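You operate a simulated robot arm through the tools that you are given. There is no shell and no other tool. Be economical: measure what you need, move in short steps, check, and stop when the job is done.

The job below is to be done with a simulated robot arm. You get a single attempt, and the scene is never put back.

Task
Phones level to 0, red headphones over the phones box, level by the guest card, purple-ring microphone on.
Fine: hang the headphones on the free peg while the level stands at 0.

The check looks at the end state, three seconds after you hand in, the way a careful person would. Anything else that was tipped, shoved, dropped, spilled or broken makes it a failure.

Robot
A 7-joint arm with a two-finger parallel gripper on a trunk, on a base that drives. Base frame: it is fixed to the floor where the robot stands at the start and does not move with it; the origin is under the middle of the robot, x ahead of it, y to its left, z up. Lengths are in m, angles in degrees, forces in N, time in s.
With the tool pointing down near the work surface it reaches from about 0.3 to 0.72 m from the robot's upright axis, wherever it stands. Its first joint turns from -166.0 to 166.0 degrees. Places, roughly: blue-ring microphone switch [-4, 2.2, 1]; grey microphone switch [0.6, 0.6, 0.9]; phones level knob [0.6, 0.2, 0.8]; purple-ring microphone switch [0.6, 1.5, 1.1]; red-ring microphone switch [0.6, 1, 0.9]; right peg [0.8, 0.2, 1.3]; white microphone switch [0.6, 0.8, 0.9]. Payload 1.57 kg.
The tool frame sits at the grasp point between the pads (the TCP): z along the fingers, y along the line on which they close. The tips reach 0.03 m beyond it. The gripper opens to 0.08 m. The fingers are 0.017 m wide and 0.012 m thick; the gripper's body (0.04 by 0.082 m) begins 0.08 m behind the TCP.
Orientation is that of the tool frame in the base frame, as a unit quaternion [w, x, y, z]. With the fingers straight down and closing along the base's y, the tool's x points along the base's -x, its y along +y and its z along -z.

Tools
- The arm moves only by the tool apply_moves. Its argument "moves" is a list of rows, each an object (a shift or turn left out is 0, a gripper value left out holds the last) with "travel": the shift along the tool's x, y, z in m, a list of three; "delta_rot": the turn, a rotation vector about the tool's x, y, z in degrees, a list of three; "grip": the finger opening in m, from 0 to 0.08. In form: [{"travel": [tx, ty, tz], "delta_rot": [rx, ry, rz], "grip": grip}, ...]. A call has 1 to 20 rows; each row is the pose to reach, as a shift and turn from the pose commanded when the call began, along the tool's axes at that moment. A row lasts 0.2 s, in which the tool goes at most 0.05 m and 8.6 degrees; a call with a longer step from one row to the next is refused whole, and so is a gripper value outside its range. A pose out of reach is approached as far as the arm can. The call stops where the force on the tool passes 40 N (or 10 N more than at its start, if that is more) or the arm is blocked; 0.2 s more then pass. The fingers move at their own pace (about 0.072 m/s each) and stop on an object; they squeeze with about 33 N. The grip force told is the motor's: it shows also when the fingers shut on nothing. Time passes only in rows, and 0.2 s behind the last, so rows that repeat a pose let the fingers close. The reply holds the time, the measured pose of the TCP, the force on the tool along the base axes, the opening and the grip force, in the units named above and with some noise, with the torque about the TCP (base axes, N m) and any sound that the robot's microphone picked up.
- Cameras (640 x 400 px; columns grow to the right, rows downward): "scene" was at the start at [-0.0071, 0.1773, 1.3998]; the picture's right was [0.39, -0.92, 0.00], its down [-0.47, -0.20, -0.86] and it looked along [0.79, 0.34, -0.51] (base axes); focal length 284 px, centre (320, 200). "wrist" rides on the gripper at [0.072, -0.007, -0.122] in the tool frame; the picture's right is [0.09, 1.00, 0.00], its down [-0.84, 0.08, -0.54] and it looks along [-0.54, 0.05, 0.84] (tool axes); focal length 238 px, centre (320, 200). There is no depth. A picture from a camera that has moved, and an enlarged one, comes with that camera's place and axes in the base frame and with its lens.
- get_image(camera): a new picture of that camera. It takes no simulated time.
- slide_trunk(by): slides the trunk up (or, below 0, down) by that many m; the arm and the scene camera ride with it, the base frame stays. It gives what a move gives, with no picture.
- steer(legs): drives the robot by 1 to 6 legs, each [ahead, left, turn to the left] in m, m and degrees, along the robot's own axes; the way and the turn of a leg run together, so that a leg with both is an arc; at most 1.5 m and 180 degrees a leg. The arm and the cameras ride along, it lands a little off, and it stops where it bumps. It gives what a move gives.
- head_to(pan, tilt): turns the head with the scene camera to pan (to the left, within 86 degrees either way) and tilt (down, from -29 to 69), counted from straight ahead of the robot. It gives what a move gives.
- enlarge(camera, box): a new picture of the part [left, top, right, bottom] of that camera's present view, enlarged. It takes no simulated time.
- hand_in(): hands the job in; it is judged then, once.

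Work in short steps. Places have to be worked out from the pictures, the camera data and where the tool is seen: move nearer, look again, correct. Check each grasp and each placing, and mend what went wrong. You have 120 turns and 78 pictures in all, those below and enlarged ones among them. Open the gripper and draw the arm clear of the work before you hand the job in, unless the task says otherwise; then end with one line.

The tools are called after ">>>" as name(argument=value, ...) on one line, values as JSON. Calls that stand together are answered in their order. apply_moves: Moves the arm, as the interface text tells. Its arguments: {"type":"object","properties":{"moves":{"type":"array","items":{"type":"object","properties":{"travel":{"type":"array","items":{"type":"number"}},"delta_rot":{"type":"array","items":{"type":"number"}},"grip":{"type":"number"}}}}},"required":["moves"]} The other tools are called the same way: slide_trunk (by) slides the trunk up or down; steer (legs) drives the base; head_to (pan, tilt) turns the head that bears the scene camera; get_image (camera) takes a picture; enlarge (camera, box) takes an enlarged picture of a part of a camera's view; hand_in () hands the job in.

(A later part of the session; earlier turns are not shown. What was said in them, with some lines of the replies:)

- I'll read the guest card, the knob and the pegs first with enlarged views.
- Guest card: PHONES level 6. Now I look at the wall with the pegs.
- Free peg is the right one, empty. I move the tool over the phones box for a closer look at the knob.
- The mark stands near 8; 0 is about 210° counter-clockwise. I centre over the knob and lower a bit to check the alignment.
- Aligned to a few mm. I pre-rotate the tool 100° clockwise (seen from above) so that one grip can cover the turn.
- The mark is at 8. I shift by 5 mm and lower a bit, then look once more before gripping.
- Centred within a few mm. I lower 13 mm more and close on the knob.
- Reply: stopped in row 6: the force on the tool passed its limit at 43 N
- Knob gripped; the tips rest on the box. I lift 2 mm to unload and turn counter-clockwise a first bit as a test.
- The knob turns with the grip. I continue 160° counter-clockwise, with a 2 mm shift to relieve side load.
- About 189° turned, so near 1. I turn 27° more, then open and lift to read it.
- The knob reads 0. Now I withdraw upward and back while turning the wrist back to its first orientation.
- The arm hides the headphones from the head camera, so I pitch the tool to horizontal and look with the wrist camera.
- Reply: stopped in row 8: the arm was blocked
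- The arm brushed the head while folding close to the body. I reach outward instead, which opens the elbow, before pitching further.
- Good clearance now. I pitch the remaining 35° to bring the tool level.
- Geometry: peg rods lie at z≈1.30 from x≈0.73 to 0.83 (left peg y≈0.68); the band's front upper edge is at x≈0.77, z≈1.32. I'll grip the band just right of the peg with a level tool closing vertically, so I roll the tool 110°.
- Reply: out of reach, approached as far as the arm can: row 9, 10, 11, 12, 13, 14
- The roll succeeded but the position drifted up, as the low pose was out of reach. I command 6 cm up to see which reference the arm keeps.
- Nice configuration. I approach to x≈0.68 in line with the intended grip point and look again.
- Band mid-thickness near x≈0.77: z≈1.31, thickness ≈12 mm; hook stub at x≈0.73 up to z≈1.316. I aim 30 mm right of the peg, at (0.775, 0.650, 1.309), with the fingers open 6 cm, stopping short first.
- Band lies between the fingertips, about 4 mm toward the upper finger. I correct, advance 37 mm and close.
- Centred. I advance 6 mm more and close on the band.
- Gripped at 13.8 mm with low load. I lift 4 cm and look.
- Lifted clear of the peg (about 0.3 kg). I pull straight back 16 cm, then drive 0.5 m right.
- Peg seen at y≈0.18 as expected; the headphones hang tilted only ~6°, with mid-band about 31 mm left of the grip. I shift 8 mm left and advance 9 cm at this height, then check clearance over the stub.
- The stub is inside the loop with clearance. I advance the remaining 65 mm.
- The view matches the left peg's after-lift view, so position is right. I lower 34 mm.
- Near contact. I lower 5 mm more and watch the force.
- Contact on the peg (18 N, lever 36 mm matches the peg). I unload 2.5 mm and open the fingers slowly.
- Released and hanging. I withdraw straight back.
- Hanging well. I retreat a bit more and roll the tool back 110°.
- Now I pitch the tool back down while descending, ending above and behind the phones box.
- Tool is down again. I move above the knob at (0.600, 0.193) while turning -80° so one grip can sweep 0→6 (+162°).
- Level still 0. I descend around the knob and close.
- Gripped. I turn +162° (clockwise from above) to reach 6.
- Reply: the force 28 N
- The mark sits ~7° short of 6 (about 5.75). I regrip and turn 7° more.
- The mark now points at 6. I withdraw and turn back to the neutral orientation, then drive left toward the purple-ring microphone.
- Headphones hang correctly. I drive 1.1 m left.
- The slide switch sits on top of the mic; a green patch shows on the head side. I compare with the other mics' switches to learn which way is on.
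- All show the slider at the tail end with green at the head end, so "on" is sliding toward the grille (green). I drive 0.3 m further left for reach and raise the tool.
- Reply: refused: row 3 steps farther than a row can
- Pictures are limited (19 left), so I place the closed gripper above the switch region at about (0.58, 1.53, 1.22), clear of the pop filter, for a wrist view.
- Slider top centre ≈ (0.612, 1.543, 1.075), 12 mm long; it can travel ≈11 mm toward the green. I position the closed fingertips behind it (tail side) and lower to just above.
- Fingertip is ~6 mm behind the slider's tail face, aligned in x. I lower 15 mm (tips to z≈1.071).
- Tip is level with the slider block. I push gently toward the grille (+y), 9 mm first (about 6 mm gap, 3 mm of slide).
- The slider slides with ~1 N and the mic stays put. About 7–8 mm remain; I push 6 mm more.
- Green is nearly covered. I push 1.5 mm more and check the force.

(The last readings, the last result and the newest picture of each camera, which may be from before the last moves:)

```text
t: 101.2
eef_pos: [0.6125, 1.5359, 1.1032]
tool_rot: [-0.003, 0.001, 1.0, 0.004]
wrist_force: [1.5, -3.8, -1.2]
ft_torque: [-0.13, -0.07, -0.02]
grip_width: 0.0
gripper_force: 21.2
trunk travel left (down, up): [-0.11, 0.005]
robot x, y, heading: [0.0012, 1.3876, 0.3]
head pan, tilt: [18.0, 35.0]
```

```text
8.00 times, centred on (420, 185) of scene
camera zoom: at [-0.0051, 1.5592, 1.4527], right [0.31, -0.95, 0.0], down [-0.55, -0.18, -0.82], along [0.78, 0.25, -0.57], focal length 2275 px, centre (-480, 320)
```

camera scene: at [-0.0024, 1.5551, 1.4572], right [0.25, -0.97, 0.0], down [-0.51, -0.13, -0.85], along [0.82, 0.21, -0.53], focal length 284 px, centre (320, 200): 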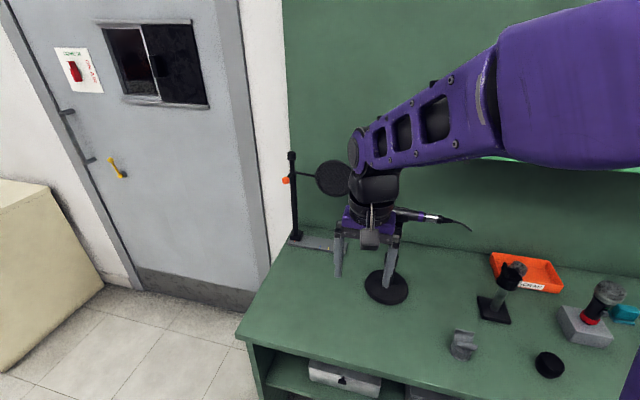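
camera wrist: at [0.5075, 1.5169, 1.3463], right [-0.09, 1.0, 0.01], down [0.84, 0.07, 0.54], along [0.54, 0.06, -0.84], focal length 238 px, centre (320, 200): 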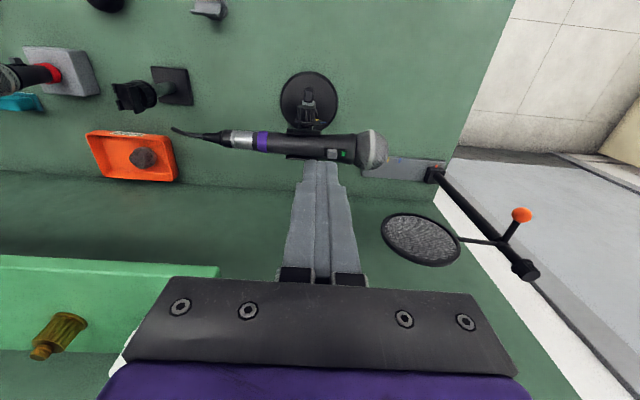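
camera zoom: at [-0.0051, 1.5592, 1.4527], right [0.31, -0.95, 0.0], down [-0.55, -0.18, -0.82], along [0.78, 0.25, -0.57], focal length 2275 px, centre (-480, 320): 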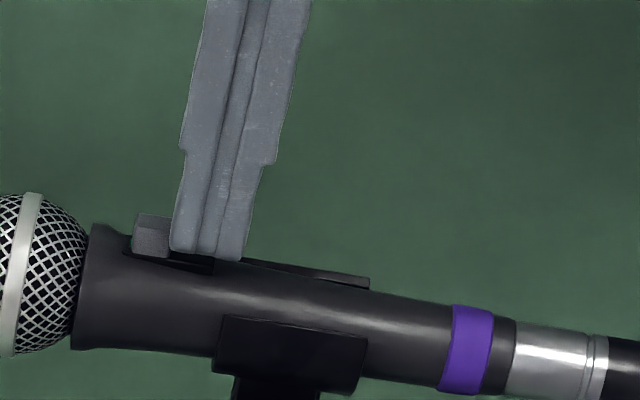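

Green is covered, force has risen to ~4 N and the mic hasn't moved: the slider is at its stop. I back off, lift and look from above.

>>> apply_moves(moves=[{"travel": [0, -0.003, -0.0005]}, {"travel": [0, -0.006, -0.002]}, {"travel": [0, -0.007, -0.03]}, {"travel": [0, -0.007, -0.07]}, {"travel": [0, -0.007, -0.11]}, {"travel": [0.03, -0.007, -0.13]}, {"travel": [0.03, -0.007, -0.13]}])

>>> enlarge(camera="wrist", box=[270, 100, 400, 190])

```text
t: 102.8
eef_pos: [0.5815, 1.5307, 1.2322]
tool_rot: [-0.002, 0.0, 1.0, 0.005]
wrist_force: [-0.6, -0.4, 0.2]
ft_torque: [-0.01, -0.03, -0.01]
grip_width: 0.0
gripper_force: 20.8
trunk travel left (down, up): [-0.11, 0.005]
robot x, y, heading: [0.001, 1.3902, 0.2]
head pan, tilt: [18.0, 35.0]
```

```text
4.44 times, centred on (335, 145) of wrist
camera zoom: at [0.5091, 1.5239, 1.3556], right [-0.09, 1.0, 0.01], down [0.84, 0.07, 0.54], along [0.54, 0.06, -0.84], focal length 1059 px, centre (253, 444)
```

zoom: 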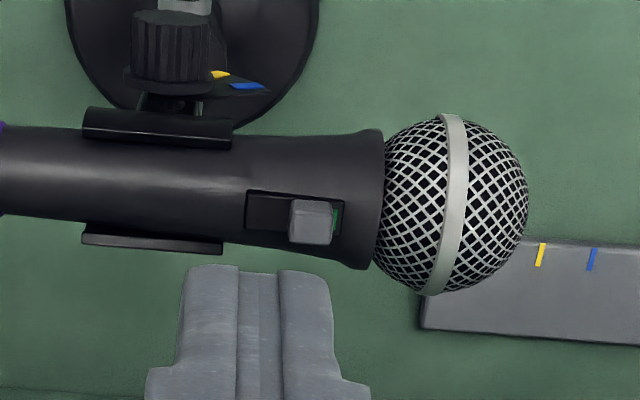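

The slider rests with the same margin at the grille end as it had at the tail end: switched on. I draw the arm back along the way it came and open the gripper.

>>> apply_moves(moves=[{"travel": [0.03, 0, 0]}, {"travel": [0.06, 0, 0]}, {"travel": [0.09, 0.01, 0.02]}, {"travel": [0.12, 0.015, 0.045]}, {"travel": [0.15, 0.02, 0.075]}, {"travel": [0.18, 0.03, 0.105]}, {"travel": [0.205, 0.035, 0.135], "grip": 0.08}, {"travel": [0.205, 0.035, 0.15], "grip": 0.08}, {"travel": [0.205, 0.035, 0.15], "grip": 0.08}])

>>> steer(legs=[[0, -1.0, 0]])

>>> head_to(pan=0, tilt=22)

>>> get_image(camera="scene")

```text
t: 104.8
eef_pos: [0.377, 1.5672, 1.0843]
tool_rot: [-0.002, 0.0, 1.0, 0.005]
wrist_force: [-0.5, -0.4, 0.0]
ft_torque: [-0.01, -0.01, 0.0]
grip_width: 0.0802
gripper_force: 0.1
trunk travel left (down, up): [-0.11, 0.005]
robot x, y, heading: [0.001, 1.3944, 0.2]
head pan, tilt: [18.0, 35.0]
```

```text
t: 114.9
eef_pos: [0.3857, 0.5558, 1.0844]
tool_rot: [-0.003, -0.014, 1.0, 0.004]
wrist_force: [0.7, 0.1, -0.6]
ft_torque: [-0.02, 0.02, 0.0]
grip_width: 0.0797
gripper_force: 0.2
trunk travel left (down, up): [-0.11, 0.005]
robot x, y, heading: [0.0144, 0.3685, 1.7]
head pan, tilt: [18.0, 35.0]
```

```text
t: 115.7
eef_pos: [0.3841, 0.555, 1.0836]
tool_rot: [-0.003, -0.014, 1.0, 0.004]
wrist_force: [0.7, 0.1, 0.3]
ft_torque: [0.01, 0.03, 0.01]
grip_width: 0.0797
gripper_force: 0.1
trunk travel left (down, up): [-0.11, 0.005]
robot x, y, heading: [0.0168, 0.3666, 1.7]
head pan, tilt: [0.0, 22.0]
```

```text
9 pictures are left
camera scene: at [0.014, 0.5092, 1.4732], right [0.03, -1.0, 0.0], down [-0.38, -0.01, -0.93], along [0.93, 0.03, -0.38], focal length 284 px, centre (320, 200)
```

scene: 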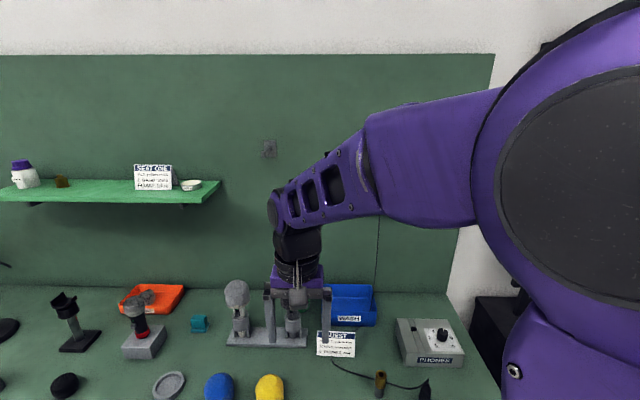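

>>> enlarge(camera="scene", box=[390, 310, 470, 370])

```text
6.67 times, centred on (430, 340) of scene
camera zoom: at [0.014, 0.5092, 1.4732], right [0.03, -1.0, 0.0], down [-0.38, -0.01, -0.93], along [0.93, 0.03, -0.38], focal length 1896 px, centre (-413, -733)
```

zoom: 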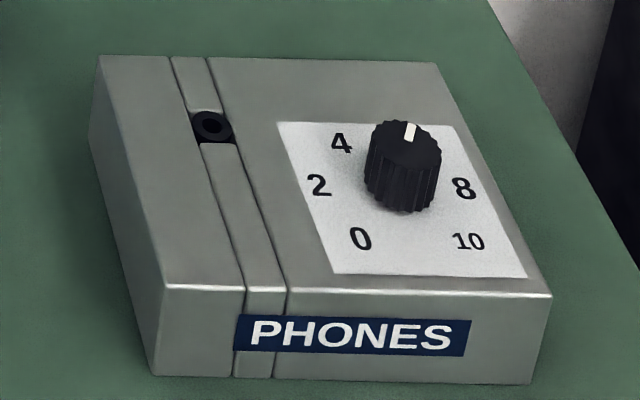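

The level stands at 6, the red headphones hang on the right peg, and the purple-ring mic is on. The arm is clear and the gripper open, so I hand in.

>>> hand_in()

```text
The job is handed in.
```

I set the phones level to 0, moved the red headphones to the free right peg over the phones box, set the level to 6 as the guest card says, and slid the purple-ring microphone's switch to its green mark (taken as on); the job is handed in.
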